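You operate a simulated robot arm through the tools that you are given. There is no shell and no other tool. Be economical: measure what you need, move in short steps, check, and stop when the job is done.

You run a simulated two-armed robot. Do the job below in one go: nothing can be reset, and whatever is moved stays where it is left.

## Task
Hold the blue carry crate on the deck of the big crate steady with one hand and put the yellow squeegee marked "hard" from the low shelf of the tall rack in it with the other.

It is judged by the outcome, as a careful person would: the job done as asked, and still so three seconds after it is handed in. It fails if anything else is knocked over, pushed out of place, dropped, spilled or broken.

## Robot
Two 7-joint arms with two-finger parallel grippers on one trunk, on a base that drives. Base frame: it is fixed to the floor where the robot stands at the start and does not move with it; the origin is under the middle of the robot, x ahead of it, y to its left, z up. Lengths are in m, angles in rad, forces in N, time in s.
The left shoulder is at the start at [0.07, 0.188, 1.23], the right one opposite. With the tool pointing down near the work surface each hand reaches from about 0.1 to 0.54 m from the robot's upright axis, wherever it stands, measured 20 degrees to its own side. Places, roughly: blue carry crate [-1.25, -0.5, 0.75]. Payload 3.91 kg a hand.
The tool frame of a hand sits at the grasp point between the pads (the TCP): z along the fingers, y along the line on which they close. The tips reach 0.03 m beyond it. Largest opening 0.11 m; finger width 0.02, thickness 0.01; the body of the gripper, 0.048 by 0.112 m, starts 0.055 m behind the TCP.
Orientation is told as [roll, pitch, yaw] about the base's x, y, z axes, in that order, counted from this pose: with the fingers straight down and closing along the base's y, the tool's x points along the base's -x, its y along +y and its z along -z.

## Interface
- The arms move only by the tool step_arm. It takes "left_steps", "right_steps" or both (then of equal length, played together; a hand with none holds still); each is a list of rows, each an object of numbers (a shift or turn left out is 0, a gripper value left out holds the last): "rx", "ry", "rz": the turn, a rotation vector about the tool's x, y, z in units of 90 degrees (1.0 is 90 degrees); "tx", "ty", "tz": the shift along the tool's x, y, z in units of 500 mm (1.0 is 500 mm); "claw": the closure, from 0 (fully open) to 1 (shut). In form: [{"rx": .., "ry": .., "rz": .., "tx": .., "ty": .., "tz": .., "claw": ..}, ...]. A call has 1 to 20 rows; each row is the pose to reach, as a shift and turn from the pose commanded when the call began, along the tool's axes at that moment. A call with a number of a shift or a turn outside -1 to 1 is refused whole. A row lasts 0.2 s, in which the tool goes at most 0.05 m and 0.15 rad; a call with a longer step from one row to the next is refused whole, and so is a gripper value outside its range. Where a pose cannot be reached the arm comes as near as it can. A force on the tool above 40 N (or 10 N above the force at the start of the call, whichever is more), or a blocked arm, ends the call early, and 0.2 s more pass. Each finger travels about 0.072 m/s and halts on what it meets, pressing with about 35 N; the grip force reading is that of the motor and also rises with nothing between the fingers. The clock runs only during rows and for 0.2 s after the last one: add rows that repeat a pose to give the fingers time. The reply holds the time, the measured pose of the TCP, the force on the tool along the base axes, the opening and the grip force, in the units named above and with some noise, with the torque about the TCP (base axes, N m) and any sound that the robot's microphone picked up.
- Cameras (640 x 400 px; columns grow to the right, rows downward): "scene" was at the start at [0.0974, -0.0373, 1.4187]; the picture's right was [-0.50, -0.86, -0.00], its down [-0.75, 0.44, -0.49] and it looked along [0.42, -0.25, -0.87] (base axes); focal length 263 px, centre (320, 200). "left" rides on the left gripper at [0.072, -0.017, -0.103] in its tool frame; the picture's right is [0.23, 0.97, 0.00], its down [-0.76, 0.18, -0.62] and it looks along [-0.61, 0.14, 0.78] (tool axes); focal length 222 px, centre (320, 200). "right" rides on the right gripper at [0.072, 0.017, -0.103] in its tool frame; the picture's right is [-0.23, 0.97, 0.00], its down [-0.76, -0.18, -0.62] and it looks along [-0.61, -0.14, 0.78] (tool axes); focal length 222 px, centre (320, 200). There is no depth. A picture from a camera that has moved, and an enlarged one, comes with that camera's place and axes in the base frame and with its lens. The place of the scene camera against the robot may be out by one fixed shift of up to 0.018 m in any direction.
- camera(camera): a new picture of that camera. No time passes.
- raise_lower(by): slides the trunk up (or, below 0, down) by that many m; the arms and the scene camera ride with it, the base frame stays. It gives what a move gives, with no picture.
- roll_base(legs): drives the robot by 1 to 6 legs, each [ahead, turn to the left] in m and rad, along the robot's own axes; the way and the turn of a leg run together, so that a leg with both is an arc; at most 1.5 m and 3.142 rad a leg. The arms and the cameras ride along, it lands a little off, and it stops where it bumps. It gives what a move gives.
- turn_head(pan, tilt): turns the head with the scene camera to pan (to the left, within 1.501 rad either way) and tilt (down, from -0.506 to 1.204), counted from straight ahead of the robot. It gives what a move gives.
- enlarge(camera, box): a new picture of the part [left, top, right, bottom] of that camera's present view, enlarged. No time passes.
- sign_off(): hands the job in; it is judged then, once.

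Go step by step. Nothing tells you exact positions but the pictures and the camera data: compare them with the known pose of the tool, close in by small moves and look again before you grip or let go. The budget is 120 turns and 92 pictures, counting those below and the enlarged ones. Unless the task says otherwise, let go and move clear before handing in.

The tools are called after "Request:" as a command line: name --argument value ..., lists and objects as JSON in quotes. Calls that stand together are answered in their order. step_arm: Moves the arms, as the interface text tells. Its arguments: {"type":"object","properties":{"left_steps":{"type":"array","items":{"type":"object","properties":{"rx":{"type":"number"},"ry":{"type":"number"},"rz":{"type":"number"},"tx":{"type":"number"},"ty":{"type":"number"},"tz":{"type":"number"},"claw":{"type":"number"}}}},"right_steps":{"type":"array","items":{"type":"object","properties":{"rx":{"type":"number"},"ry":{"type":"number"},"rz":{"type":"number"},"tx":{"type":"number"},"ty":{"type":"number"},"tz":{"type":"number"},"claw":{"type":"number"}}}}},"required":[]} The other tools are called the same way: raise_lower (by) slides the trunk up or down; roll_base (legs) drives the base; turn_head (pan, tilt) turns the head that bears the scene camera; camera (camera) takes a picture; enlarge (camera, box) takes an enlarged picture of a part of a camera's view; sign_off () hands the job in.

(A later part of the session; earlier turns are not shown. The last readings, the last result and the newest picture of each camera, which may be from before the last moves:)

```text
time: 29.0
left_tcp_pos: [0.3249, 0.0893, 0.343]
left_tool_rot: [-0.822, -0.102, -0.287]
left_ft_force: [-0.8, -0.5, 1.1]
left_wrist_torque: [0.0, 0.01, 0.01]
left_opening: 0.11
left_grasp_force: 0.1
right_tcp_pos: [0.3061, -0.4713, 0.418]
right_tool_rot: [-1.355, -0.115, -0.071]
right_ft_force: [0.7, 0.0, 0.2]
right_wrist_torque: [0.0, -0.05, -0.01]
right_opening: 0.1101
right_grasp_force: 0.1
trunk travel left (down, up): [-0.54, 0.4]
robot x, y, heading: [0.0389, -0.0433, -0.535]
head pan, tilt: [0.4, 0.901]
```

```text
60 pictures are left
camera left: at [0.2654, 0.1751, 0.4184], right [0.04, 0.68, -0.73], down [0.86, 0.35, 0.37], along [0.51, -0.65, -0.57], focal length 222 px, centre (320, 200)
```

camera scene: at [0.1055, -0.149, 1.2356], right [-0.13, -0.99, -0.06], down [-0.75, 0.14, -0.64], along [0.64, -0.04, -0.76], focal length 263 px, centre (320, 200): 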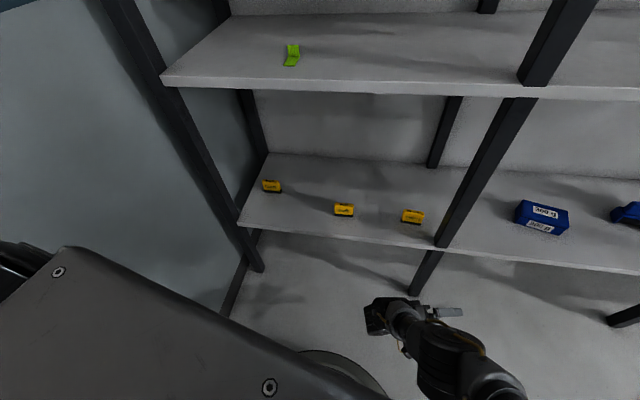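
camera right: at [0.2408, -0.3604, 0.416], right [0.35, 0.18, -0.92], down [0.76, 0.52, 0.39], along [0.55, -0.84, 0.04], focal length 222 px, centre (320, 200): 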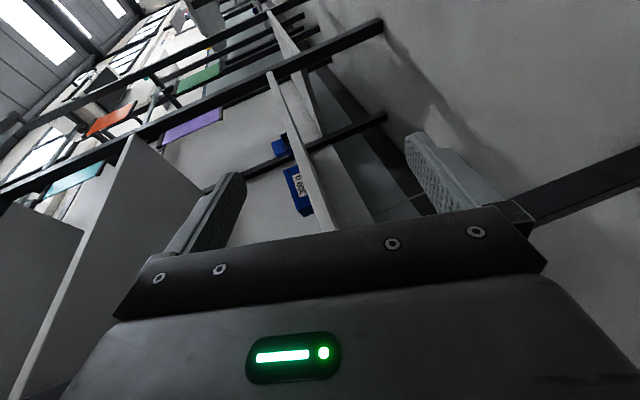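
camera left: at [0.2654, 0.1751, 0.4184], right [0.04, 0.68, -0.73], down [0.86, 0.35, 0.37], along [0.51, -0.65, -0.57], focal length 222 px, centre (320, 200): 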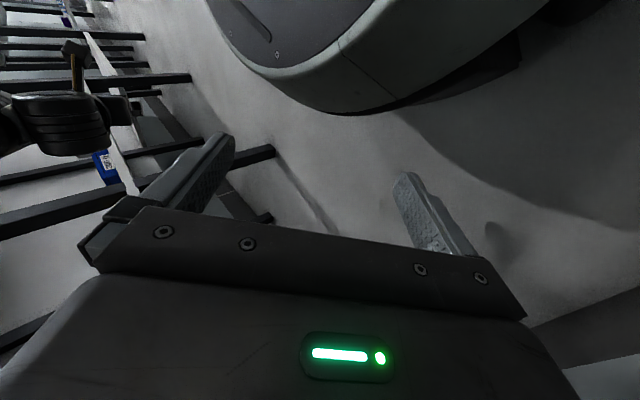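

The lean has roughly halved, so it's relaxing. I'll try the turn away from the wall again.

Request:
roll_base --legs '[[0.03, -0.3]]'

Request:
roll_base --legs '[[0.03, -0.2]]'

Request:
camera --camera "scene"

```text
time: 29.7
left_tcp_pos: [0.3273, 0.0962, 0.3134]
left_tool_rot: [-0.951, -0.066, -0.276]
left_ft_force: [-2.0, -1.4, -1.0]
left_wrist_torque: [0.08, -0.06, 0.04]
left_opening: 0.11
left_grasp_force: 0.1
right_tcp_pos: [0.3124, -0.4759, 0.4428]
right_tool_rot: [-1.5, -0.063, -0.093]
right_ft_force: [0.3, 0.1, -0.5]
right_wrist_torque: [-0.04, -0.03, 0.02]
right_opening: 0.1099
right_grasp_force: 0.1
trunk travel left (down, up): [-0.54, 0.4]
robot x, y, heading: [0.0375, -0.0391, -0.534]
head pan, tilt: [0.4, 0.901]
stopped in leg 1: the robot was blocked; the commanded pose is now the measured one
```

```text
time: 30.8
left_tcp_pos: [0.3803, 0.0247, 0.3099]
left_tool_rot: [-0.939, -0.066, -0.479]
left_ft_force: [0.0, -0.1, 0.1]
left_wrist_torque: [0.03, 0.01, 0.02]
left_opening: 0.1102
left_grasp_force: 0.1
right_tcp_pos: [0.2521, -0.5292, 0.4372]
right_tool_rot: [-1.479, -0.064, -0.283]
right_ft_force: [-0.6, 0.1, 0.5]
right_wrist_torque: [0.0, 0.03, 0.01]
right_opening: 0.1098
right_grasp_force: 0.1
trunk travel left (down, up): [-0.54, 0.4]
robot x, y, heading: [0.0673, -0.0556, -0.738]
head pan, tilt: [0.4, 0.901]
```

```text
59 pictures are left
camera scene: at [0.1638, -0.1212, 1.2298], right [-0.33, -0.94, 0.0], down [-0.74, 0.26, -0.62], along [0.59, -0.2, -0.78], focal length 263 px, centre (320, 200)
```

scene: 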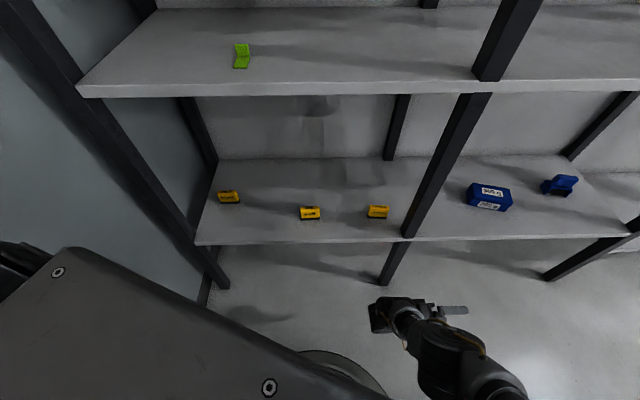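

Free and upright again. Now I'll bring the left hand forward to a sound pose (tool down, about 0.4 m ahead), which pulls the elbow in.

Request:
step_arm --left_steps '[{"rx": -0.0736, "ry": 0.0145, "rz": 0.0166, "tx": -0.051, "ty": -0.0685, "tz": -0.003}, {"rx": -0.147, "ry": 0.029, "rz": 0.033, "tx": -0.1025, "ty": -0.137, "tz": -0.0055}, {"rx": -0.2207, "ry": 0.0435, "rz": 0.05, "tx": -0.154, "ty": -0.2055, "tz": -0.008}, {"rx": -0.294, "ry": 0.058, "rz": 0.0665, "tx": -0.205, "ty": -0.274, "tz": -0.011}, {"rx": -0.368, "ry": 0.0725, "rz": 0.083, "tx": -0.256, "ty": -0.3425, "tz": -0.014}, {"rx": -0.441, "ry": 0.087, "rz": 0.1, "tx": -0.3075, "ty": -0.411, "tz": -0.0165}, {"rx": -0.515, "ry": 0.1015, "rz": 0.116, "tx": -0.359, "ty": -0.4795, "tz": -0.019}, {"rx": -0.5885, "ry": 0.116, "rz": 0.133, "tx": -0.41, "ty": -0.548, "tz": -0.022}]'

Request:
camera --camera "scene"

```text
time: 32.6
left_tcp_pos: [0.4782, -0.1973, 0.551]
left_tool_rot: [0.005, -0.001, -0.736]
left_ft_force: [0.0, 0.2, -0.7]
left_wrist_torque: [-0.03, -0.01, 0.02]
left_opening: 0.1099
left_grasp_force: 0.1
right_tcp_pos: [0.2511, -0.5281, 0.4376]
right_tool_rot: [-1.478, -0.065, -0.284]
right_ft_force: [-0.7, 0.0, -0.4]
right_wrist_torque: [0.01, -0.03, -0.02]
right_opening: 0.11
right_grasp_force: 0.0
trunk travel left (down, up): [-0.54, 0.4]
robot x, y, heading: [0.0652, -0.057, -0.734]
head pan, tilt: [0.4, 0.901]
```

```text
58 pictures are left
camera scene: at [0.1625, -0.1219, 1.2298], right [-0.33, -0.94, 0.0], down [-0.74, 0.26, -0.62], along [0.59, -0.2, -0.78], focal length 263 px, centre (320, 200)
```

scene: 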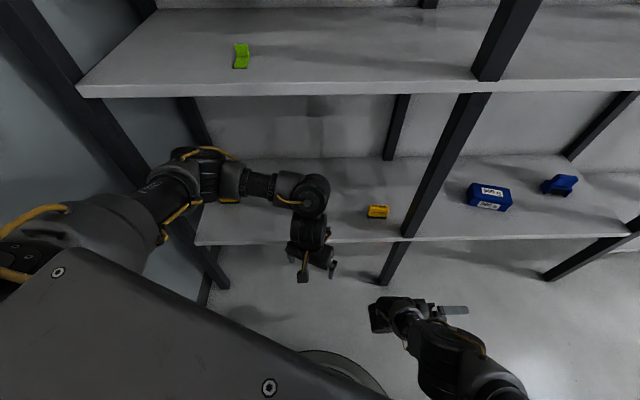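

That went exactly as commanded. Now I'll tuck the left arm low and slim, and restore the right hand to tool-down.

Request:
step_arm --left_steps '[{"tx": 0.034, "ty": 0.01, "tz": 0.084}, {"tx": 0.067, "ty": 0.02, "tz": 0.167}, {"tx": 0.1, "ty": 0.03, "tz": 0.25}, {"tx": 0.134, "ty": 0.04, "tz": 0.334}, {"tx": 0.167, "ty": 0.05, "tz": 0.417}, {"tx": 0.2, "ty": 0.06, "tz": 0.5}]'

Request:
step_arm --right_steps '[{"rx": -0.083, "ry": 0.022, "rz": 0.018, "ty": -0.02}, {"rx": -0.166, "ry": 0.044, "rz": 0.037, "ty": -0.04}, {"rx": -0.249, "ry": 0.067, "rz": 0.055, "ty": -0.06}, {"rx": -0.332, "ry": 0.089, "rz": 0.073, "ty": -0.08}, {"rx": -0.415, "ry": 0.111, "rz": 0.092, "ty": -0.1}, {"rx": -0.499, "ry": 0.133, "rz": 0.11, "ty": -0.12}, {"rx": -0.582, "ry": 0.155, "rz": 0.128, "ty": -0.14}, {"rx": -0.665, "ry": 0.177, "rz": 0.146, "ty": -0.16}, {"rx": -0.748, "ry": 0.2, "rz": 0.165, "ty": -0.18}, {"rx": -0.831, "ry": 0.222, "rz": 0.183, "ty": -0.2}, {"rx": -0.914, "ry": 0.244, "rz": 0.2014, "ty": -0.22}]'

Request:
camera --camera "scene"

Request:
camera --camera "left"

```text
time: 34.0
left_tcp_pos: [0.4242, -0.1067, 0.303]
left_tool_rot: [0.0, -0.006, -0.736]
left_ft_force: [0.2, 0.3, 0.0]
left_wrist_torque: [0.01, 0.03, 0.01]
left_opening: 0.1102
left_grasp_force: 0.0
right_tcp_pos: [0.2512, -0.528, 0.438]
right_tool_rot: [-1.481, -0.065, -0.284]
right_ft_force: [0.2, -1.0, 0.4]
right_wrist_torque: [-0.02, 0.0, -0.01]
right_opening: 0.11
right_grasp_force: 0.1
trunk travel left (down, up): [-0.54, 0.4]
robot x, y, heading: [0.065, -0.0582, -0.739]
head pan, tilt: [0.4, 0.901]
```

```text
time: 36.5
left_tcp_pos: [0.4236, -0.1075, 0.3042]
left_tool_rot: [0.001, -0.003, -0.738]
left_ft_force: [0.6, 0.3, 0.3]
left_wrist_torque: [0.02, -0.04, 0.02]
left_opening: 0.1104
left_grasp_force: 0.0
right_tcp_pos: [0.242, -0.5359, 0.5442]
right_tool_rot: [-0.011, -0.016, -0.757]
right_ft_force: [18.4, 3.0, -25.9]
right_wrist_torque: [-2.15, 0.88, -1.42]
right_opening: 0.1098
right_grasp_force: 0.1
right hand out of reach, approached as far as the arm can: row 3, 4
trunk travel left (down, up): [-0.54, 0.4]
robot x, y, heading: [0.0663, -0.0569, -0.733]
head pan, tilt: [0.4, 0.901]
stopped in row 11 (right hand): the force on the tool passed its limit at 135 N (the readings are from after the stop); the commanded pose is now the measured one
```

```text
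57 pictures are left
camera scene: at [0.1638, -0.1203, 1.2299], right [-0.33, -0.94, 0.0], down [-0.74, 0.26, -0.62], along [0.59, -0.2, -0.78], focal length 263 px, centre (320, 200)
```

scene: 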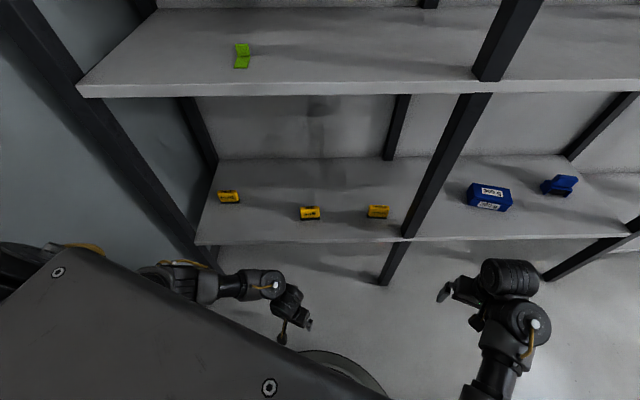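

```text
56 pictures are left
camera left: at [0.3583, -0.0701, 0.4062], right [0.49, 0.87, 0.0], down [0.68, -0.38, 0.63], along [0.55, -0.31, -0.78], focal length 222 px, centre (320, 200)
```

left: 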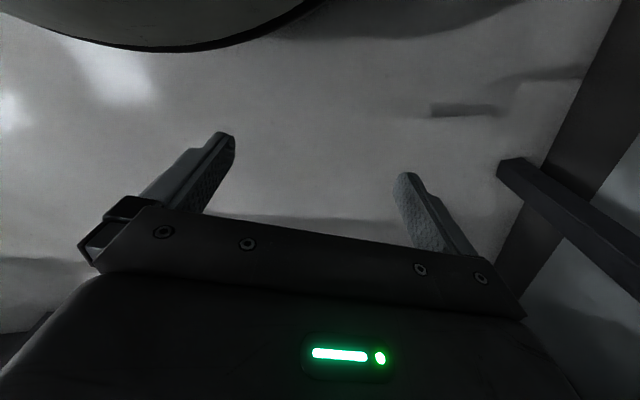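

The right hand hit something at the end, probably its own forearm given that wrist configuration. Let me look.

Request:
camera --camera "right"

Request:
enlarge --camera "scene" --box '[400, 230, 600, 400]'

```text
55 pictures are left
camera right: at [0.2019, -0.4713, 0.6466], right [0.83, 0.55, -0.01], down [0.43, -0.64, 0.64], along [0.35, -0.53, -0.77], focal length 222 px, centre (320, 200)
```

right: 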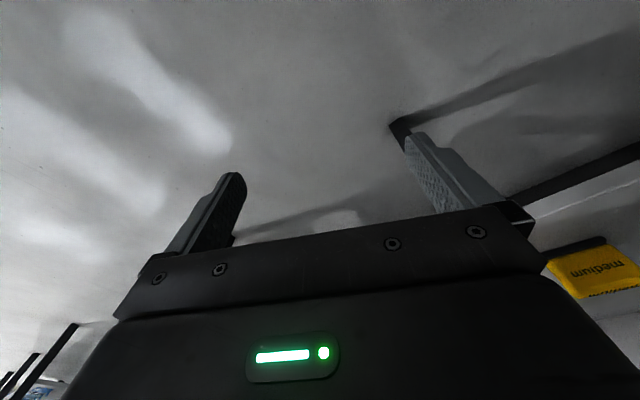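

```text
2.35 times, centred on (500, 315) of scene
camera zoom: at [0.1638, -0.1203, 1.2299], right [-0.33, -0.94, 0.0], down [-0.74, 0.26, -0.62], along [0.59, -0.2, -0.78], focal length 619 px, centre (-104, -71)
```

zoom: 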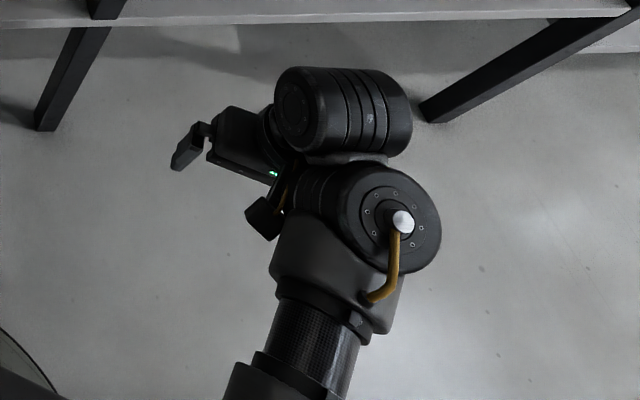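

The gripper's camera mount is touching its own forearm because the wrist is folded. Pitching the fingers forward, which I need for the grasp anyway, unfolds it.

Request:
step_arm --right_steps '[{"ry": -0.08, "tx": -0.03}, {"ry": -0.16, "tx": -0.06}, {"ry": -0.24, "tx": -0.06}, {"ry": -0.32, "tx": -0.06}, {"ry": -0.4, "tx": -0.06}, {"ry": -0.48, "tx": -0.06}, {"ry": -0.5, "tx": -0.06}]'

Request:
camera --camera "scene"

```text
time: 38.1
left_tcp_pos: [0.4232, -0.107, 0.3034]
left_tool_rot: [-0.003, -0.004, -0.74]
left_ft_force: [0.1, -0.2, 0.2]
left_wrist_torque: [0.01, -0.02, 0.01]
left_opening: 0.11
left_grasp_force: 0.0
right_tcp_pos: [0.2639, -0.5573, 0.545]
right_tool_rot: [-0.02, -0.8, -0.741]
right_ft_force: [-0.6, -0.5, 0.3]
right_wrist_torque: [0.0, -0.03, -0.03]
right_opening: 0.1101
right_grasp_force: 0.1
trunk travel left (down, up): [-0.54, 0.4]
robot x, y, heading: [0.0665, -0.0551, -0.733]
head pan, tilt: [0.4, 0.901]
```

```text
53 pictures are left
camera scene: at [0.1637, -0.1204, 1.2299], right [-0.33, -0.94, 0.0], down [-0.74, 0.26, -0.62], along [0.59, -0.2, -0.78], focal length 263 px, centre (320, 200)
```

scene: 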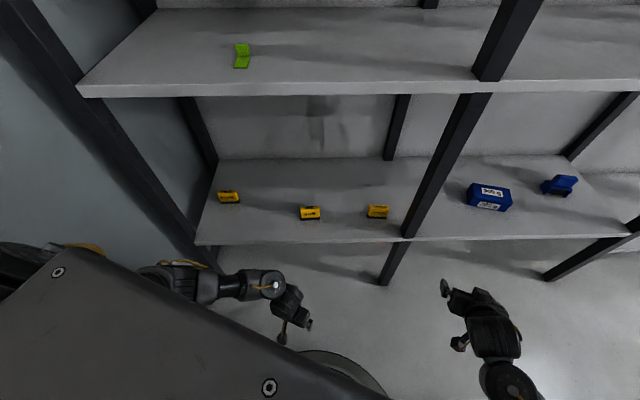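

The right arm now looks compact and points forward. I'll lift and retract it a bit, turn to heading about -0.1, then look.

Request:
step_arm --right_steps '[{"tx": 0.014, "tz": -0.07}, {"tx": 0.028, "tz": -0.14}, {"tx": 0.042, "tz": -0.21}, {"tx": 0.057, "tz": -0.283}]'

Request:
roll_base --legs '[[0, 0.63]]'

Request:
turn_head --pan 0.1 --tilt 0.8

Request:
camera --camera "scene"

```text
time: 39.1
left_tcp_pos: [0.423, -0.1061, 0.3033]
left_tool_rot: [-0.001, -0.005, -0.738]
left_ft_force: [-0.4, 0.3, 0.7]
left_wrist_torque: [-0.03, 0.0, 0.01]
left_opening: 0.1099
left_grasp_force: 0.1
right_tcp_pos: [0.1748, -0.4693, 0.6252]
right_tool_rot: [-0.019, -0.799, -0.744]
right_ft_force: [0.2, -0.1, 0.3]
right_wrist_torque: [-0.01, 0.02, 0.01]
right_opening: 0.1101
right_grasp_force: 0.1
trunk travel left (down, up): [-0.54, 0.4]
robot x, y, heading: [0.0693, -0.0581, -0.732]
head pan, tilt: [0.4, 0.901]
```

```text
time: 41.1
left_tcp_pos: [0.3864, 0.1079, 0.3036]
left_tool_rot: [-0.001, -0.003, -0.121]
left_ft_force: [-0.6, -0.1, -0.1]
left_wrist_torque: [0.01, 0.01, -0.03]
left_opening: 0.1098
left_grasp_force: 0.0
right_tcp_pos: [0.3945, -0.33, 0.6231]
right_tool_rot: [-0.019, -0.798, -0.126]
right_ft_force: [0.4, -0.1, 0.3]
right_wrist_torque: [-0.03, 0.02, -0.01]
right_opening: 0.11
right_grasp_force: 0.0
trunk travel left (down, up): [-0.54, 0.4]
robot x, y, heading: [0.063, -0.056, -0.12]
head pan, tilt: [0.4, 0.901]
```

```text
time: 41.9
left_tcp_pos: [0.3869, 0.1094, 0.3037]
left_tool_rot: [-0.002, -0.002, -0.122]
left_ft_force: [0.0, 0.2, -0.4]
left_wrist_torque: [0.01, -0.01, -0.01]
left_opening: 0.11
left_grasp_force: 0.1
right_tcp_pos: [0.3936, -0.3314, 0.6238]
right_tool_rot: [-0.019, -0.798, -0.126]
right_ft_force: [1.0, -0.3, 0.3]
right_wrist_torque: [0.01, 0.0, 0.01]
right_opening: 0.1098
right_grasp_force: 0.0
trunk travel left (down, up): [-0.54, 0.4]
robot x, y, heading: [0.0643, -0.0583, -0.118]
head pan, tilt: [0.099, 0.799]
```

```text
52 pictures are left
camera scene: at [0.1856, -0.0696, 1.2378], right [-0.02, -1.0, 0.0], down [-0.72, 0.01, -0.7], along [0.7, -0.01, -0.72], focal length 263 px, centre (320, 200)
```

scene: 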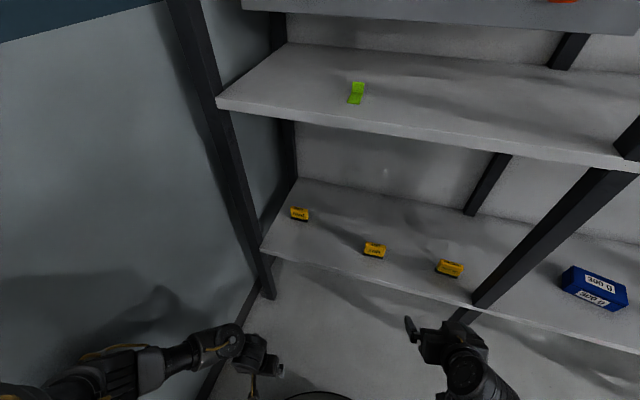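

Hard is confirmed at (0.842,0.0). I'll turn a little left and drive 0.13 m so it lies straight ahead.

Request:
roll_base --legs '[[0, 0.2], [0.12, 0]]'

Request:
camera --camera "scene"

```text
time: 43.4
left_tcp_pos: [0.3466, 0.1557, 0.3046]
left_tool_rot: [-0.03, -0.005, 0.07]
left_ft_force: [0.1, -0.1, 0.2]
left_wrist_torque: [0.03, 0.0, 0.02]
left_opening: 0.1099
left_grasp_force: 0.1
right_tcp_pos: [0.4405, -0.2572, 0.6212]
right_tool_rot: [-0.031, -0.797, 0.079]
right_ft_force: [-1.0, 0.0, 0.4]
right_wrist_torque: [0.03, -0.03, 0.04]
right_opening: 0.1102
right_grasp_force: 0.1
trunk travel left (down, up): [-0.54, 0.4]
robot x, y, heading: [0.0654, -0.0627, 0.073]
head pan, tilt: [0.099, 0.799]
stopped in leg 2: the robot was blocked; the commanded pose is now the measured one
```

```text
51 pictures are left
camera scene: at [0.1846, -0.0681, 1.2395], right [0.17, -0.99, -0.02], down [-0.71, -0.11, -0.7], along [0.69, 0.13, -0.71], focal length 263 px, centre (320, 200)
```

scene: 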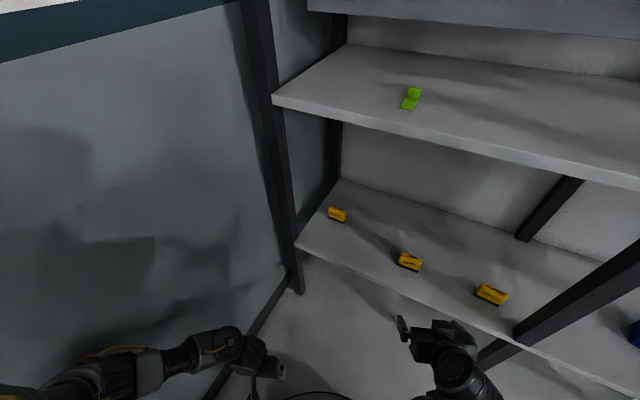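

The left elbow touched the wall again, so I'll reverse straight away from it. Then I'll come in from further right, with more room from the wall, and angle left at the end.

Request:
roll_base --legs '[[-0.25, 0]]'

```text
time: 45.2
left_tcp_pos: [0.0978, 0.1456, 0.3004]
left_tool_rot: [-0.035, -0.003, 0.076]
left_ft_force: [0.1, -0.6, 0.8]
left_wrist_torque: [0.05, -0.02, -0.04]
left_opening: 0.1099
left_grasp_force: 0.0
right_tcp_pos: [0.1936, -0.2704, 0.6243]
right_tool_rot: [-0.045, -0.797, 0.094]
right_ft_force: [-0.7, 0.6, 0.3]
right_wrist_torque: [0.01, 0.01, 0.0]
right_opening: 0.11
right_grasp_force: 0.1
trunk travel left (down, up): [-0.54, 0.4]
robot x, y, heading: [-0.1816, -0.0768, 0.08]
head pan, tilt: [0.099, 0.799]
```

Request:
roll_base --legs '[[0, -0.42], [0.43, 0]]'

Request:
camera --camera "scene"

```text
time: 49.0
left_tcp_pos: [0.5515, -0.1365, 0.3008]
left_tool_rot: [-0.034, -0.002, -0.361]
left_ft_force: [-0.5, 0.1, -1.2]
left_wrist_torque: [0.01, 0.05, 0.03]
left_opening: 0.11
left_grasp_force: 0.0
right_tcp_pos: [0.4614, -0.553, 0.623]
right_tool_rot: [-0.046, -0.795, -0.342]
right_ft_force: [0.1, 0.0, 0.1]
right_wrist_torque: [-0.02, -0.03, -0.01]
right_opening: 0.1098
right_grasp_force: 0.1
trunk travel left (down, up): [-0.54, 0.4]
robot x, y, heading: [0.201, -0.2214, -0.352]
head pan, tilt: [0.099, 0.799]
```

```text
50 pictures are left
camera scene: at [0.3182, -0.2627, 1.2377], right [-0.26, -0.97, 0.0], down [-0.69, 0.18, -0.7], along [0.67, -0.18, -0.72], focal length 263 px, centre (320, 200)
```

scene: 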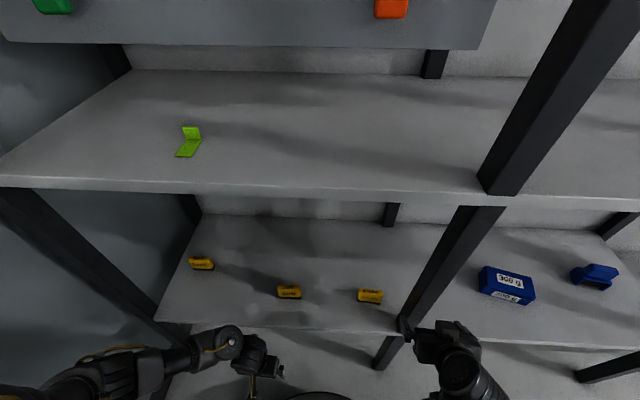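

The right gripper is close to the middle post, so I'll pull it back and inward before turning left.

Request:
step_arm --right_steps '[{"tx": 0.038, "ty": 0.053, "tz": -0.038}, {"tx": 0.076, "ty": 0.107, "tz": -0.076}, {"tx": 0.113, "ty": 0.16, "tz": -0.113}]'

Request:
roll_base --legs '[[0, 0.25]]'

Request:
camera --camera "scene"

```text
time: 49.8
left_tcp_pos: [0.5492, -0.1375, 0.3006]
left_tool_rot: [-0.035, -0.006, -0.362]
left_ft_force: [0.2, 0.0, 0.0]
left_wrist_torque: [-0.01, 0.03, 0.02]
left_opening: 0.11
left_grasp_force: 0.1
right_tcp_pos: [0.4109, -0.4644, 0.6161]
right_tool_rot: [-0.117, -0.801, -0.26]
right_ft_force: [0.2, 0.3, -0.2]
right_wrist_torque: [0.0, -0.03, -0.04]
right_opening: 0.1099
right_grasp_force: 0.0
trunk travel left (down, up): [-0.54, 0.4]
robot x, y, heading: [0.1994, -0.2216, -0.357]
head pan, tilt: [0.099, 0.799]
```

```text
time: 51.0
left_tcp_pos: [0.52, -0.0523, 0.2995]
left_tool_rot: [-0.033, -0.002, -0.109]
left_ft_force: [-0.6, -0.4, -0.3]
left_wrist_torque: [-0.03, 0.01, -0.03]
left_opening: 0.1099
left_grasp_force: 0.1
right_tcp_pos: [0.4643, -0.4033, 0.6168]
right_tool_rot: [-0.111, -0.793, -0.012]
right_ft_force: [-0.2, 0.4, 0.1]
right_wrist_torque: [-0.02, 0.02, 0.03]
right_opening: 0.1101
right_grasp_force: 0.2
trunk travel left (down, up): [-0.54, 0.4]
robot x, y, heading: [0.2018, -0.2189, -0.099]
head pan, tilt: [0.099, 0.799]
```

```text
49 pictures are left
camera scene: at [0.323, -0.2298, 1.2378], right [-0.01, -1.0, 0.0], down [-0.72, 0.0, -0.7], along [0.7, 0.0, -0.72], focal length 263 px, centre (320, 200)
```

scene: 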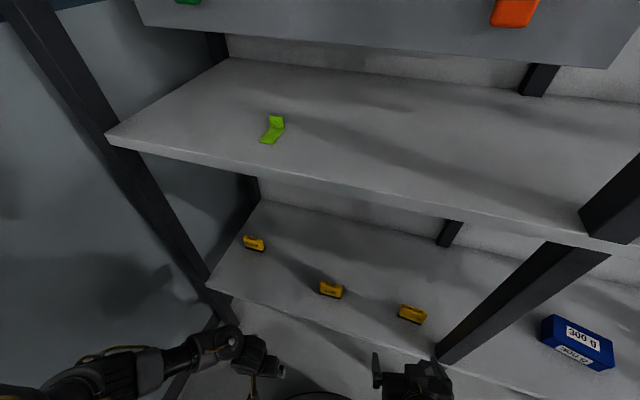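

Request:
roll_base --legs '[[0, 0.3]]'

Request:
camera --camera "scene"

Request:
camera --camera "right"

```text
time: 52.4
left_tcp_pos: [0.4534, 0.0344, 0.3016]
left_tool_rot: [-0.032, -0.002, 0.196]
left_ft_force: [0.6, 0.1, 0.4]
left_wrist_torque: [-0.01, 0.01, -0.01]
left_opening: 0.11
left_grasp_force: 0.0
right_tcp_pos: [0.5056, -0.3176, 0.616]
right_tool_rot: [-0.112, -0.793, 0.296]
right_ft_force: [0.3, -0.5, -0.2]
right_wrist_torque: [0.0, 0.01, 0.03]
right_opening: 0.1102
right_grasp_force: 0.1
trunk travel left (down, up): [-0.54, 0.4]
robot x, y, heading: [0.2005, -0.2184, 0.199]
head pan, tilt: [0.099, 0.799]
```

```text
48 pictures are left
camera scene: at [0.3186, -0.1905, 1.2378], right [0.29, -0.96, 0.0], down [-0.69, -0.21, -0.7], along [0.67, 0.2, -0.72], focal length 263 px, centre (320, 200)
```

scene: 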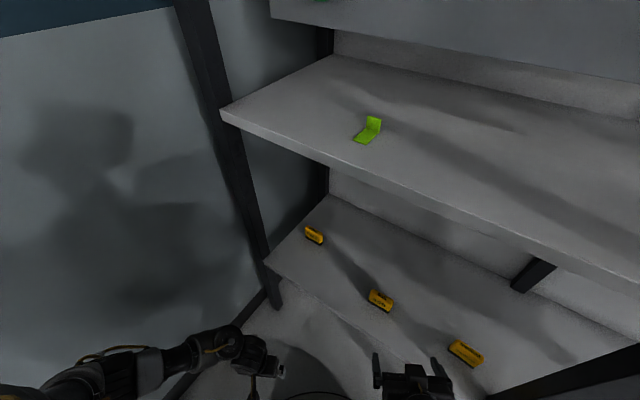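

```text
47 pictures are left
camera right: at [0.3807, -0.3257, 0.635], right [-0.06, 0.99, 0.09], down [0.11, -0.08, 0.99], along [0.99, 0.06, -0.1], focal length 222 px, centre (320, 200)
```

right: 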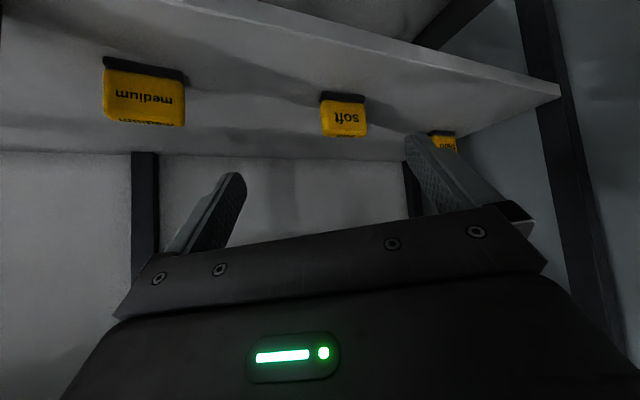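

Everything is clear. I'll move the right hand most of the way toward the pre-grasp pose, above and behind the hard squeegee, then check.

Request:
step_arm --right_steps '[{"rx": 0.012, "ry": 0.0016, "rz": 0.0186, "tx": -0.0424, "ty": 0.0504, "tz": 0.0498}, {"rx": 0.023, "ry": 0.003, "rz": 0.037, "tx": -0.0848, "ty": 0.1008, "tz": 0.0996}, {"rx": 0.035, "ry": 0.0047, "rz": 0.056, "tx": -0.1272, "ty": 0.1512, "tz": 0.1494}, {"rx": 0.047, "ry": 0.006, "rz": 0.074, "tx": -0.1696, "ty": 0.2016, "tz": 0.1992}, {"rx": 0.0585, "ry": 0.0078, "rz": 0.093, "tx": -0.212, "ty": 0.252, "tz": 0.249}, {"rx": 0.07, "ry": 0.009, "rz": 0.111, "tx": -0.2544, "ty": 0.3024, "tz": 0.2988}, {"rx": 0.082, "ry": 0.011, "rz": 0.13, "tx": -0.2968, "ty": 0.3528, "tz": 0.3486}]'

Request:
camera --camera "scene"

Request:
camera --camera "right"

```text
time: 53.0
left_tcp_pos: [0.4542, 0.0351, 0.3004]
left_tool_rot: [-0.033, -0.004, 0.196]
left_ft_force: [0.4, 0.3, 1.1]
left_wrist_torque: [0.0, 0.02, -0.02]
left_opening: 0.1101
left_grasp_force: 0.0
right_tcp_pos: [0.5367, -0.3237, 0.5857]
right_tool_rot: [-0.335, -0.751, 0.517]
right_ft_force: [-0.2, 0.2, 0.5]
right_wrist_torque: [0.03, -0.02, 0.0]
right_opening: 0.1103
right_grasp_force: 0.0
trunk travel left (down, up): [-0.54, 0.4]
robot x, y, heading: [0.2031, -0.2201, 0.203]
head pan, tilt: [0.099, 0.799]
stopped in row 2 (right hand): the arm was blocked; the commanded pose is now the measured one
```

```text
46 pictures are left
camera scene: at [0.3188, -0.1904, 1.2378], right [0.29, -0.96, 0.0], down [-0.69, -0.21, -0.7], along [0.67, 0.2, -0.72], focal length 263 px, centre (320, 200)
```

scene: 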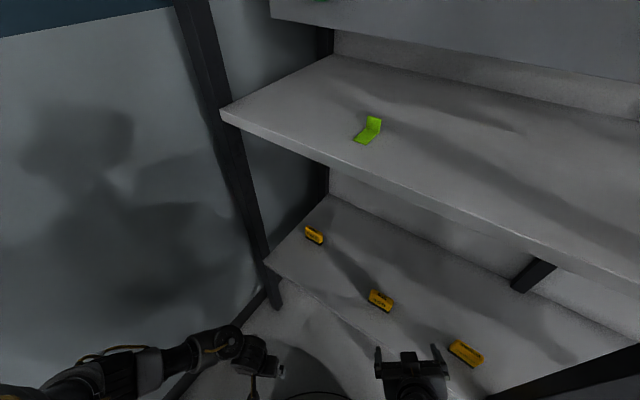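

```text
45 pictures are left
camera right: at [0.4112, -0.3364, 0.6048], right [-0.12, 0.99, -0.08], down [0.08, 0.09, 0.99], along [0.99, 0.11, -0.09], focal length 222 px, centre (320, 200)
```

right: 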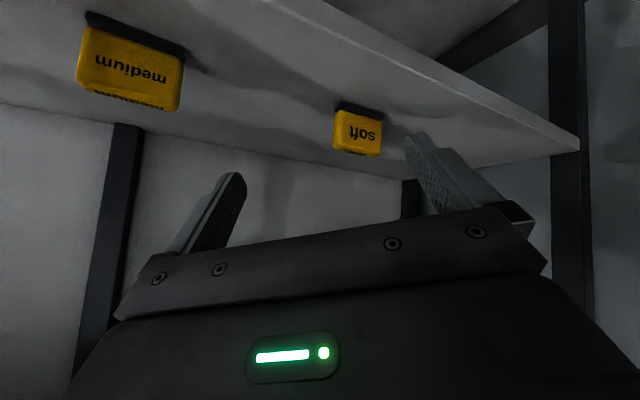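

The right arm in this elbow-in posture can't slide left close to the body. I'll extend forward first over the gap, keeping high, straighten the wrist, and then go left.

Request:
step_arm --right_steps '[{"tx": -0.0555, "ty": -0.008, "tz": 0.0385}, {"rx": -0.005, "ry": 0.002, "rz": 0.035, "tx": -0.111, "ty": -0.017, "tz": 0.077}, {"rx": -0.01, "ry": 0.004, "rz": 0.075, "tx": -0.1665, "ty": -0.025, "tz": 0.1155}, {"rx": -0.015, "ry": 0.006, "rz": 0.115, "tx": -0.222, "ty": -0.033, "tz": 0.154}, {"rx": -0.02, "ry": 0.008, "rz": 0.155, "tx": -0.2775, "ty": -0.042, "tz": 0.1925}, {"rx": -0.027, "ry": 0.011, "rz": 0.191, "tx": -0.333, "ty": -0.05, "tz": 0.231}]'

Request:
camera --camera "scene"

```text
time: 53.8
left_tcp_pos: [0.4547, 0.0345, 0.3006]
left_tool_rot: [-0.033, -0.004, 0.196]
left_ft_force: [0.1, 0.6, -0.2]
left_wrist_torque: [-0.02, -0.04, -0.01]
left_opening: 0.1101
left_grasp_force: 0.0
right_tcp_pos: [0.6327, -0.3525, 0.5886]
right_tool_rot: [-0.407, -0.724, 0.545]
right_ft_force: [0.3, -0.3, 0.2]
right_wrist_torque: [-0.01, -0.01, 0.02]
right_opening: 0.11
right_grasp_force: 0.1
trunk travel left (down, up): [-0.54, 0.4]
robot x, y, heading: [0.2033, -0.219, 0.201]
head pan, tilt: [0.099, 0.799]
stopped in row 4 (right hand): the arm was blocked; the commanded pose is now the measured one
```

```text
44 pictures are left
camera scene: at [0.3187, -0.1906, 1.2378], right [0.29, -0.96, 0.0], down [-0.69, -0.21, -0.7], along [0.67, 0.2, -0.72], focal length 263 px, centre (320, 200)
```

scene: 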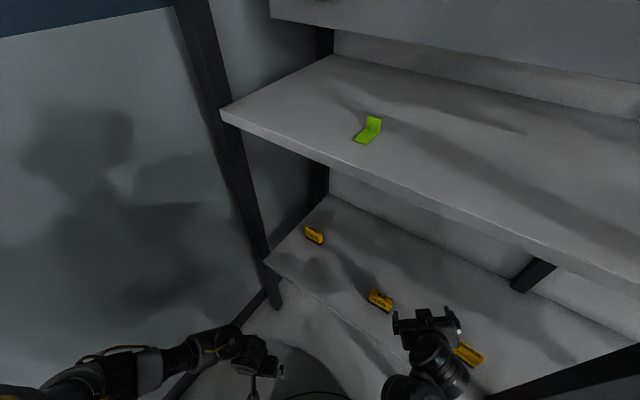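

The right arm in this posture can't get there, but from here the left arm can: its elbow has room from both wall and post. I'll retract the right hand and raise the left hand in front of the shelf.

Request:
step_arm --right_steps '[{"tx": 0.054, "ty": -0.006, "tz": -0.064}, {"tx": 0.108, "ty": -0.012, "tz": -0.128}, {"tx": 0.162, "ty": -0.018, "tz": -0.193}, {"tx": 0.217, "ty": -0.024, "tz": -0.257}]'

Request:
step_arm --left_steps '[{"tx": -0.02, "ty": -0.02, "tz": -0.09}, {"tx": -0.04, "ty": -0.04, "tz": -0.18}, {"tx": -0.07, "ty": -0.06, "tz": -0.27}, {"tx": -0.1, "ty": -0.08, "tz": -0.355}, {"tx": -0.13, "ty": -0.1, "tz": -0.44}, {"tx": -0.165, "ty": -0.13, "tz": -0.52}, {"tx": -0.2, "ty": -0.16, "tz": -0.6}]'

Request:
camera --camera "scene"

```text
time: 54.8
left_tcp_pos: [0.4542, 0.0349, 0.3011]
left_tool_rot: [-0.035, -0.004, 0.195]
left_ft_force: [0.3, 0.1, -0.1]
left_wrist_torque: [-0.01, -0.01, 0.02]
left_opening: 0.1103
left_grasp_force: 0.1
right_tcp_pos: [0.4705, -0.402, 0.6103]
right_tool_rot: [-0.405, -0.725, 0.543]
right_ft_force: [0.2, -0.1, 0.1]
right_wrist_torque: [-0.02, 0.01, 0.01]
right_opening: 0.11
right_grasp_force: 0.0
trunk travel left (down, up): [-0.54, 0.4]
robot x, y, heading: [0.2015, -0.2173, 0.202]
head pan, tilt: [0.099, 0.799]
```

```text
time: 56.4
left_tcp_pos: [0.5781, -0.0064, 0.5893]
left_tool_rot: [-0.035, 0.0, 0.193]
left_ft_force: [-0.6, 0.6, 0.5]
left_wrist_torque: [0.01, 0.02, 0.01]
left_opening: 0.1098
left_grasp_force: 0.1
left hand out of reach, approached as far as the arm can: row 7
right_tcp_pos: [0.472, -0.4031, 0.6091]
right_tool_rot: [-0.405, -0.722, 0.546]
right_ft_force: [-0.6, -0.1, -0.5]
right_wrist_torque: [0.01, 0.01, -0.02]
right_opening: 0.11
right_grasp_force: 0.1
trunk travel left (down, up): [-0.54, 0.4]
robot x, y, heading: [0.2025, -0.2151, 0.201]
head pan, tilt: [0.099, 0.799]
```

```text
43 pictures are left
camera scene: at [0.3189, -0.1912, 1.2377], right [0.29, -0.96, 0.0], down [-0.69, -0.21, -0.7], along [0.67, 0.21, -0.72], focal length 263 px, centre (320, 200)
```

scene: 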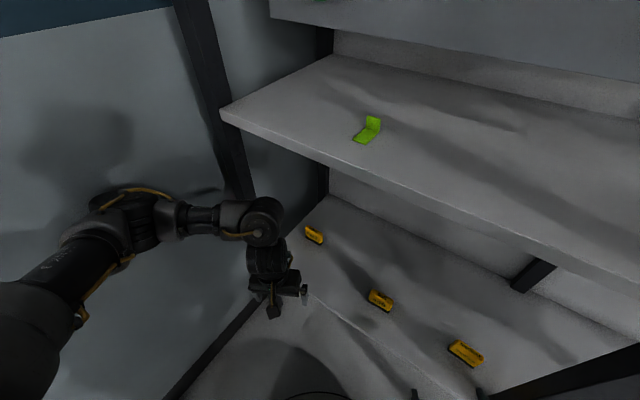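

The left arm looks fine, with its elbow clear. Now I'll pitch the fingers forward while easing toward the squeegee.

Request:
step_arm --left_steps '[{"rx": 0.007, "ry": -0.07, "rz": 0.026, "tx": -0.039, "ty": -0.007, "tz": -0.009}, {"rx": 0.015, "ry": -0.141, "rz": 0.053, "tx": -0.077, "ty": -0.013, "tz": -0.018}, {"rx": 0.022, "ry": -0.211, "rz": 0.079, "tx": -0.116, "ty": -0.02, "tz": -0.027}, {"rx": 0.03, "ry": -0.282, "rz": 0.106, "tx": -0.154, "ty": -0.027, "tz": -0.035}, {"rx": 0.037, "ry": -0.352, "rz": 0.132, "tx": -0.193, "ty": -0.034, "tz": -0.044}, {"rx": 0.045, "ry": -0.423, "rz": 0.159, "tx": -0.231, "ty": -0.04, "tz": -0.053}, {"rx": 0.052, "ry": -0.493, "rz": 0.185, "tx": -0.27, "ty": -0.047, "tz": -0.062}]'

Request:
camera --camera "scene"

Request:
camera --camera "left"

```text
time: 58.0
left_tcp_pos: [0.7156, -0.0095, 0.6249]
left_tool_rot: [0.014, -0.783, -0.111]
left_ft_force: [0.2, 0.0, 1.2]
left_wrist_torque: [0.02, 0.03, 0.01]
left_opening: 0.1099
left_grasp_force: 0.3
right_tcp_pos: [0.4738, -0.4099, 0.6069]
right_tool_rot: [-0.392, -0.727, 0.537]
right_ft_force: [-0.2, 0.4, -0.4]
right_wrist_torque: [-0.03, -0.01, -0.01]
right_opening: 0.1098
right_grasp_force: 0.0
trunk travel left (down, up): [-0.54, 0.4]
robot x, y, heading: [0.2023, -0.2186, 0.187]
head pan, tilt: [0.099, 0.799]
```

```text
42 pictures are left
camera scene: at [0.3221, -0.2059, 1.238], right [0.29, -0.96, -0.01], down [-0.69, -0.2, -0.7], along [0.67, 0.21, -0.72], focal length 263 px, centre (320, 200)
```

scene: 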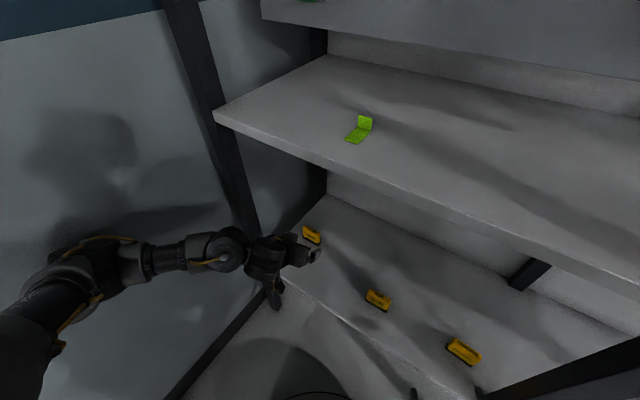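

```text
41 pictures are left
camera left: at [0.5901, -0.0143, 0.6457], right [-0.06, 0.99, -0.15], down [0.12, 0.16, 0.98], along [0.99, 0.04, -0.12], focal length 222 px, centre (320, 200)
```

left: 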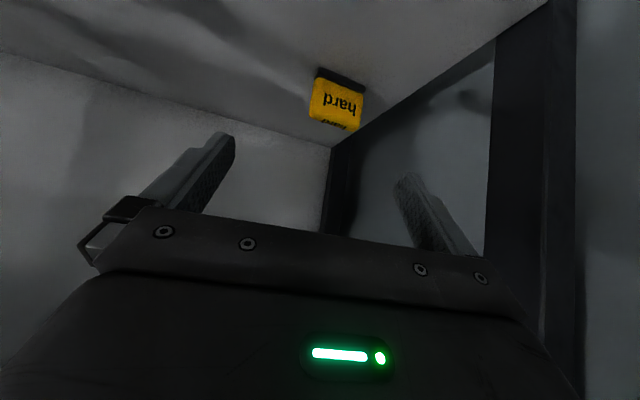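

The view is good: the hard squeegee is ahead with the gripper open toward it. I'll zoom in to fix its pose.

Request:
enlarge --camera "left" --box '[280, 40, 400, 150]'

```text
3.64 times, centred on (340, 95) of left
camera zoom: at [0.5901, -0.0143, 0.6457], right [-0.06, 0.99, -0.15], down [0.12, 0.16, 0.98], along [0.99, 0.04, -0.12], focal length 808 px, centre (247, 582)
```

zoom: 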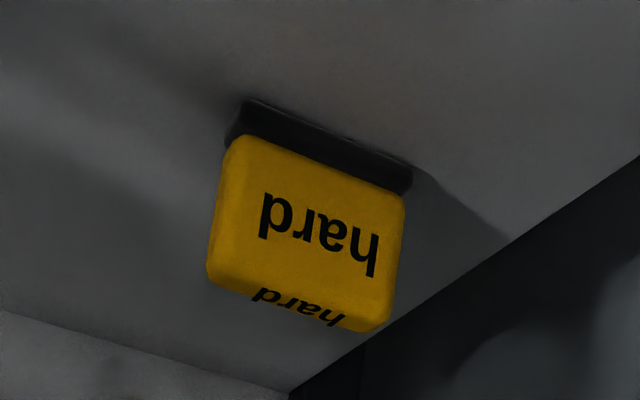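

The squeegee is about 6 cm long, 3 cm deep and 5 cm tall, centred at (0.842,-0.003,0.495) and yawed about -0.27. The left hand is nearly aligned, so I'll close in partway and check.

Request:
step_arm --left_steps '[{"rx": 0.013, "rz": 0.013, "ty": 0.014, "tz": 0.04}, {"rx": 0.026, "rz": 0.026, "ty": 0.028, "tz": 0.08}, {"rx": 0.04, "rz": 0.04, "ty": 0.041, "tz": 0.12}, {"rx": 0.04, "rz": 0.04, "ty": 0.041, "tz": 0.16}]'

Request:
camera --camera "left"

Request:
camera --camera "scene"

```text
time: 59.0
left_tcp_pos: [0.7726, 0.0119, 0.5664]
left_tool_rot: [0.005, -0.786, -0.19]
left_ft_force: [0.3, -0.1, 0.6]
left_wrist_torque: [-0.02, 0.03, 0.0]
left_opening: 0.1101
left_grasp_force: 0.1
right_tcp_pos: [0.4721, -0.4029, 0.6096]
right_tool_rot: [-0.405, -0.723, 0.542]
right_ft_force: [-0.2, 0.6, -0.4]
right_wrist_torque: [0.03, 0.01, -0.03]
right_opening: 0.1099
right_grasp_force: 0.1
trunk travel left (down, up): [-0.54, 0.4]
robot x, y, heading: [0.2017, -0.2219, 0.2]
head pan, tilt: [0.099, 0.799]
```

```text
39 pictures are left
camera left: at [0.6476, 0.0194, 0.5872], right [0.02, 0.99, -0.16], down [0.13, 0.15, 0.98], along [0.99, -0.04, -0.12], focal length 222 px, centre (320, 200)
```

left: 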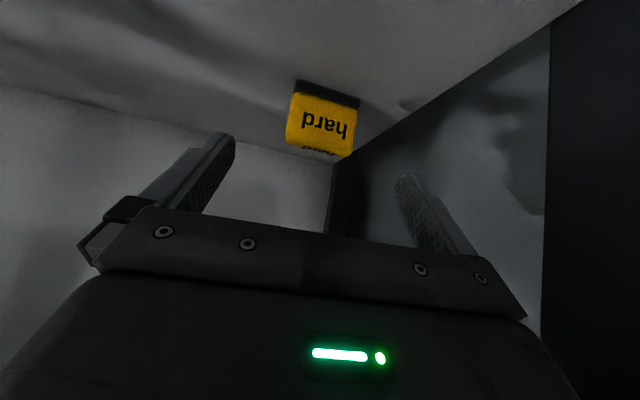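

```text
38 pictures are left
camera scene: at [0.3192, -0.1913, 1.2378], right [0.29, -0.96, 0.0], down [-0.69, -0.21, -0.7], along [0.67, 0.21, -0.72], focal length 263 px, centre (320, 200)
```

scene: 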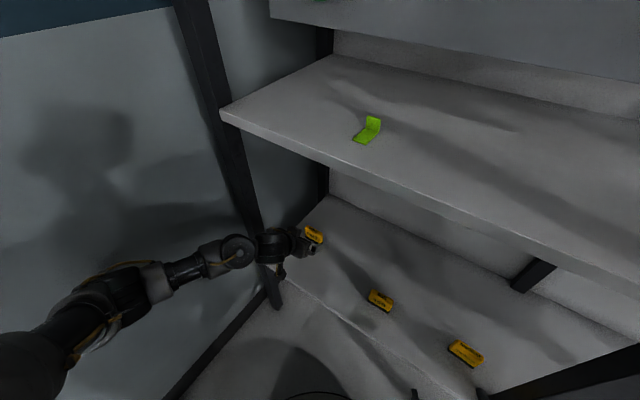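

Aligned: the offset is about 9 cm along the fingers. I'll advance and check before closing.

Request:
step_arm --left_steps '[{"tx": -0.003, "tz": 0.045}, {"tx": -0.006, "tz": 0.09}, {"tx": -0.008, "tz": 0.14}, {"tx": -0.01, "tz": 0.184}]'

Request:
camera --camera "left"

```text
time: 60.0
left_tcp_pos: [0.8426, -0.0004, 0.5042]
left_tool_rot: [0.006, -0.787, -0.19]
left_ft_force: [0.1, 0.0, 0.6]
left_wrist_torque: [0.02, 0.0, 0.0]
left_opening: 0.1101
left_grasp_force: 0.0
right_tcp_pos: [0.4716, -0.4028, 0.6104]
right_tool_rot: [-0.407, -0.724, 0.544]
right_ft_force: [-0.1, 0.1, -1.0]
right_wrist_torque: [0.02, 0.0, -0.02]
right_opening: 0.1098
right_grasp_force: 0.0
trunk travel left (down, up): [-0.54, 0.4]
robot x, y, heading: [0.1998, -0.2209, 0.194]
head pan, tilt: [0.099, 0.799]
```

```text
37 pictures are left
camera left: at [0.7163, 0.0071, 0.5263], right [0.02, 0.99, -0.16], down [0.13, 0.15, 0.98], along [0.99, -0.04, -0.12], focal length 222 px, centre (320, 200)
```

left: 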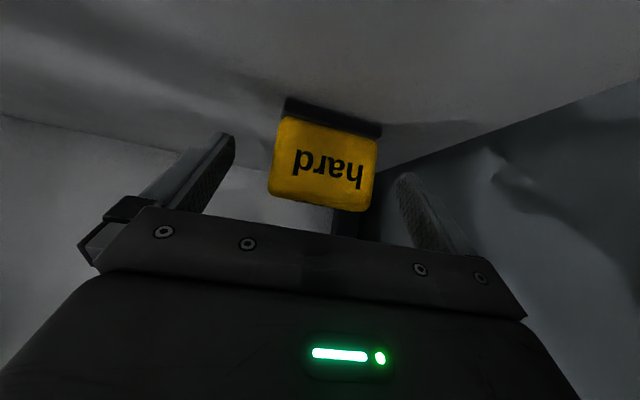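

The TCP projects onto the middle of the squeegee body, which sits between the fingers. Closing.

Request:
step_arm --left_steps '[{"claw": 0.3}, {"claw": 0.6}, {"claw": 1.0}, {"claw": 1.0}, {"claw": 1.0}]'

Request:
camera --camera "left"

```text
time: 61.2
left_tcp_pos: [0.8427, -0.0009, 0.5044]
left_tool_rot: [0.004, -0.787, -0.188]
left_ft_force: [0.4, -0.5, -0.3]
left_wrist_torque: [-0.06, 0.0, -0.01]
left_opening: 0.0706
left_grasp_force: 35.2
right_tcp_pos: [0.4711, -0.4032, 0.6092]
right_tool_rot: [-0.407, -0.723, 0.545]
right_ft_force: [-0.2, -0.5, -0.8]
right_wrist_torque: [-0.03, 0.0, -0.01]
right_opening: 0.11
right_grasp_force: 0.1
trunk travel left (down, up): [-0.54, 0.4]
robot x, y, heading: [0.2006, -0.2216, 0.199]
head pan, tilt: [0.099, 0.799]
```

```text
36 pictures are left
camera left: at [0.7161, 0.0072, 0.5266], right [0.02, 0.99, -0.16], down [0.13, 0.15, 0.98], along [0.99, -0.04, -0.12], focal length 222 px, centre (320, 200)
```

left: 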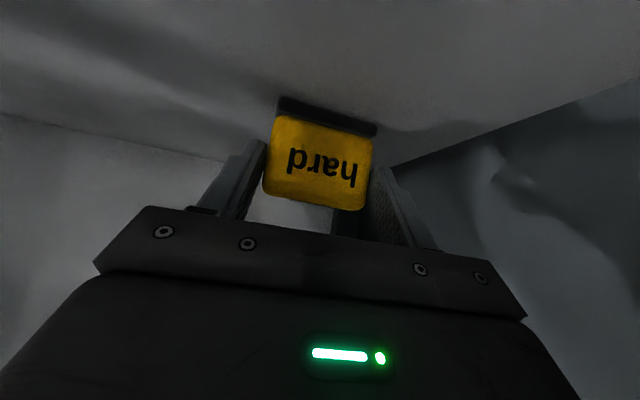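

Gripped firmly (opening 0.07). Lifting straight up about 7 cm.

Request:
step_arm --left_steps '[{"tx": -0.025, "tz": -0.025}, {"tx": -0.05, "tz": -0.05}, {"tx": -0.075, "tz": -0.075}, {"tx": -0.1, "tz": -0.1}]'

Request:
camera --camera "left"

```text
time: 62.2
left_tcp_pos: [0.8418, -0.0004, 0.5769]
left_tool_rot: [0.006, -0.784, -0.187]
left_ft_force: [-0.3, -0.2, -1.1]
left_wrist_torque: [-0.03, 0.02, 0.03]
left_opening: 0.0702
left_grasp_force: 34.6
right_tcp_pos: [0.4722, -0.4026, 0.6098]
right_tool_rot: [-0.407, -0.723, 0.545]
right_ft_force: [0.2, -0.2, 0.8]
right_wrist_torque: [0.03, 0.01, 0.0]
right_opening: 0.11
right_grasp_force: 0.1
trunk travel left (down, up): [-0.54, 0.4]
robot x, y, heading: [0.202, -0.2229, 0.198]
head pan, tilt: [0.099, 0.799]
```

```text
35 pictures are left
camera left: at [0.7155, 0.0073, 0.5978], right [0.02, 0.99, -0.16], down [0.13, 0.15, 0.98], along [0.99, -0.04, -0.12], focal length 222 px, centre (320, 200)
```

left: 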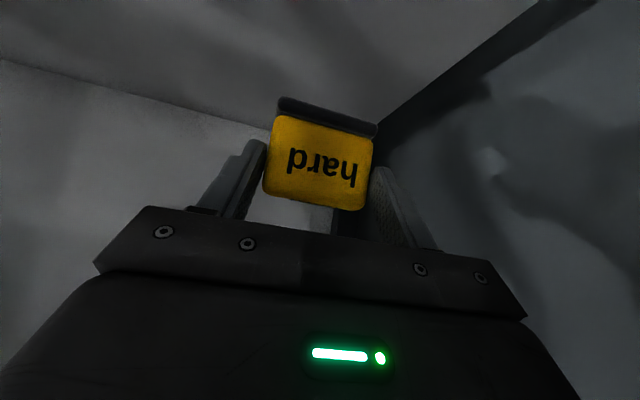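

Holding the squeegee. I'll back the base straight away from the rack.

Request:
roll_base --legs '[[-0.35, 0]]'

Request:
turn_head --pan -1.5 --tilt 0.4

Request:
camera --camera "scene"

```text
time: 64.5
left_tcp_pos: [0.481, -0.0724, 0.5772]
left_tool_rot: [0.002, -0.788, -0.189]
left_ft_force: [-0.1, -0.2, -1.7]
left_wrist_torque: [-0.04, -0.01, 0.02]
left_opening: 0.0704
left_grasp_force: 35.5
right_tcp_pos: [0.1111, -0.4747, 0.6091]
right_tool_rot: [-0.406, -0.722, 0.548]
right_ft_force: [0.0, -0.3, 0.1]
right_wrist_torque: [-0.01, -0.01, 0.0]
right_opening: 0.11
right_grasp_force: 0.0
trunk travel left (down, up): [-0.54, 0.4]
robot x, y, heading: [-0.1561, -0.2948, 0.206]
head pan, tilt: [0.099, 0.799]
```

```text
time: 66.2
left_tcp_pos: [0.4817, -0.0715, 0.5772]
left_tool_rot: [0.004, -0.786, -0.188]
left_ft_force: [0.1, 0.0, -0.3]
left_wrist_torque: [0.02, -0.03, 0.03]
left_opening: 0.0702
left_grasp_force: 34.4
right_tcp_pos: [0.1122, -0.4743, 0.6093]
right_tool_rot: [-0.405, -0.723, 0.549]
right_ft_force: [0.1, 0.3, 0.6]
right_wrist_torque: [0.01, -0.01, 0.02]
right_opening: 0.1101
right_grasp_force: 0.0
trunk travel left (down, up): [-0.54, 0.4]
robot x, y, heading: [-0.1605, -0.2913, 0.202]
head pan, tilt: [-1.499, 0.4]
```

```text
34 pictures are left
camera scene: at [-0.0929, -0.3764, 1.2729], right [-0.96, -0.27, 0.0], down [-0.11, 0.37, -0.92], along [0.25, -0.89, -0.39], focal length 263 px, centre (320, 200)
```

scene: 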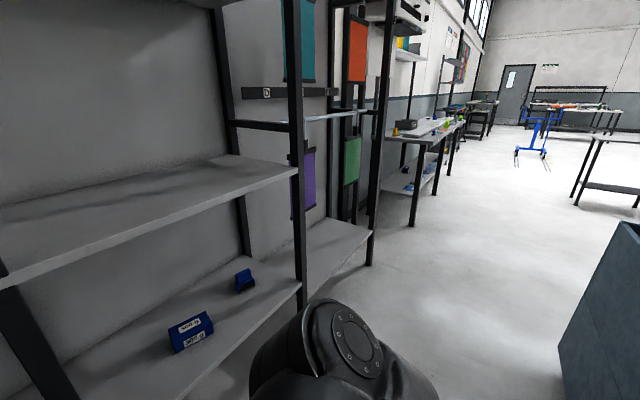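

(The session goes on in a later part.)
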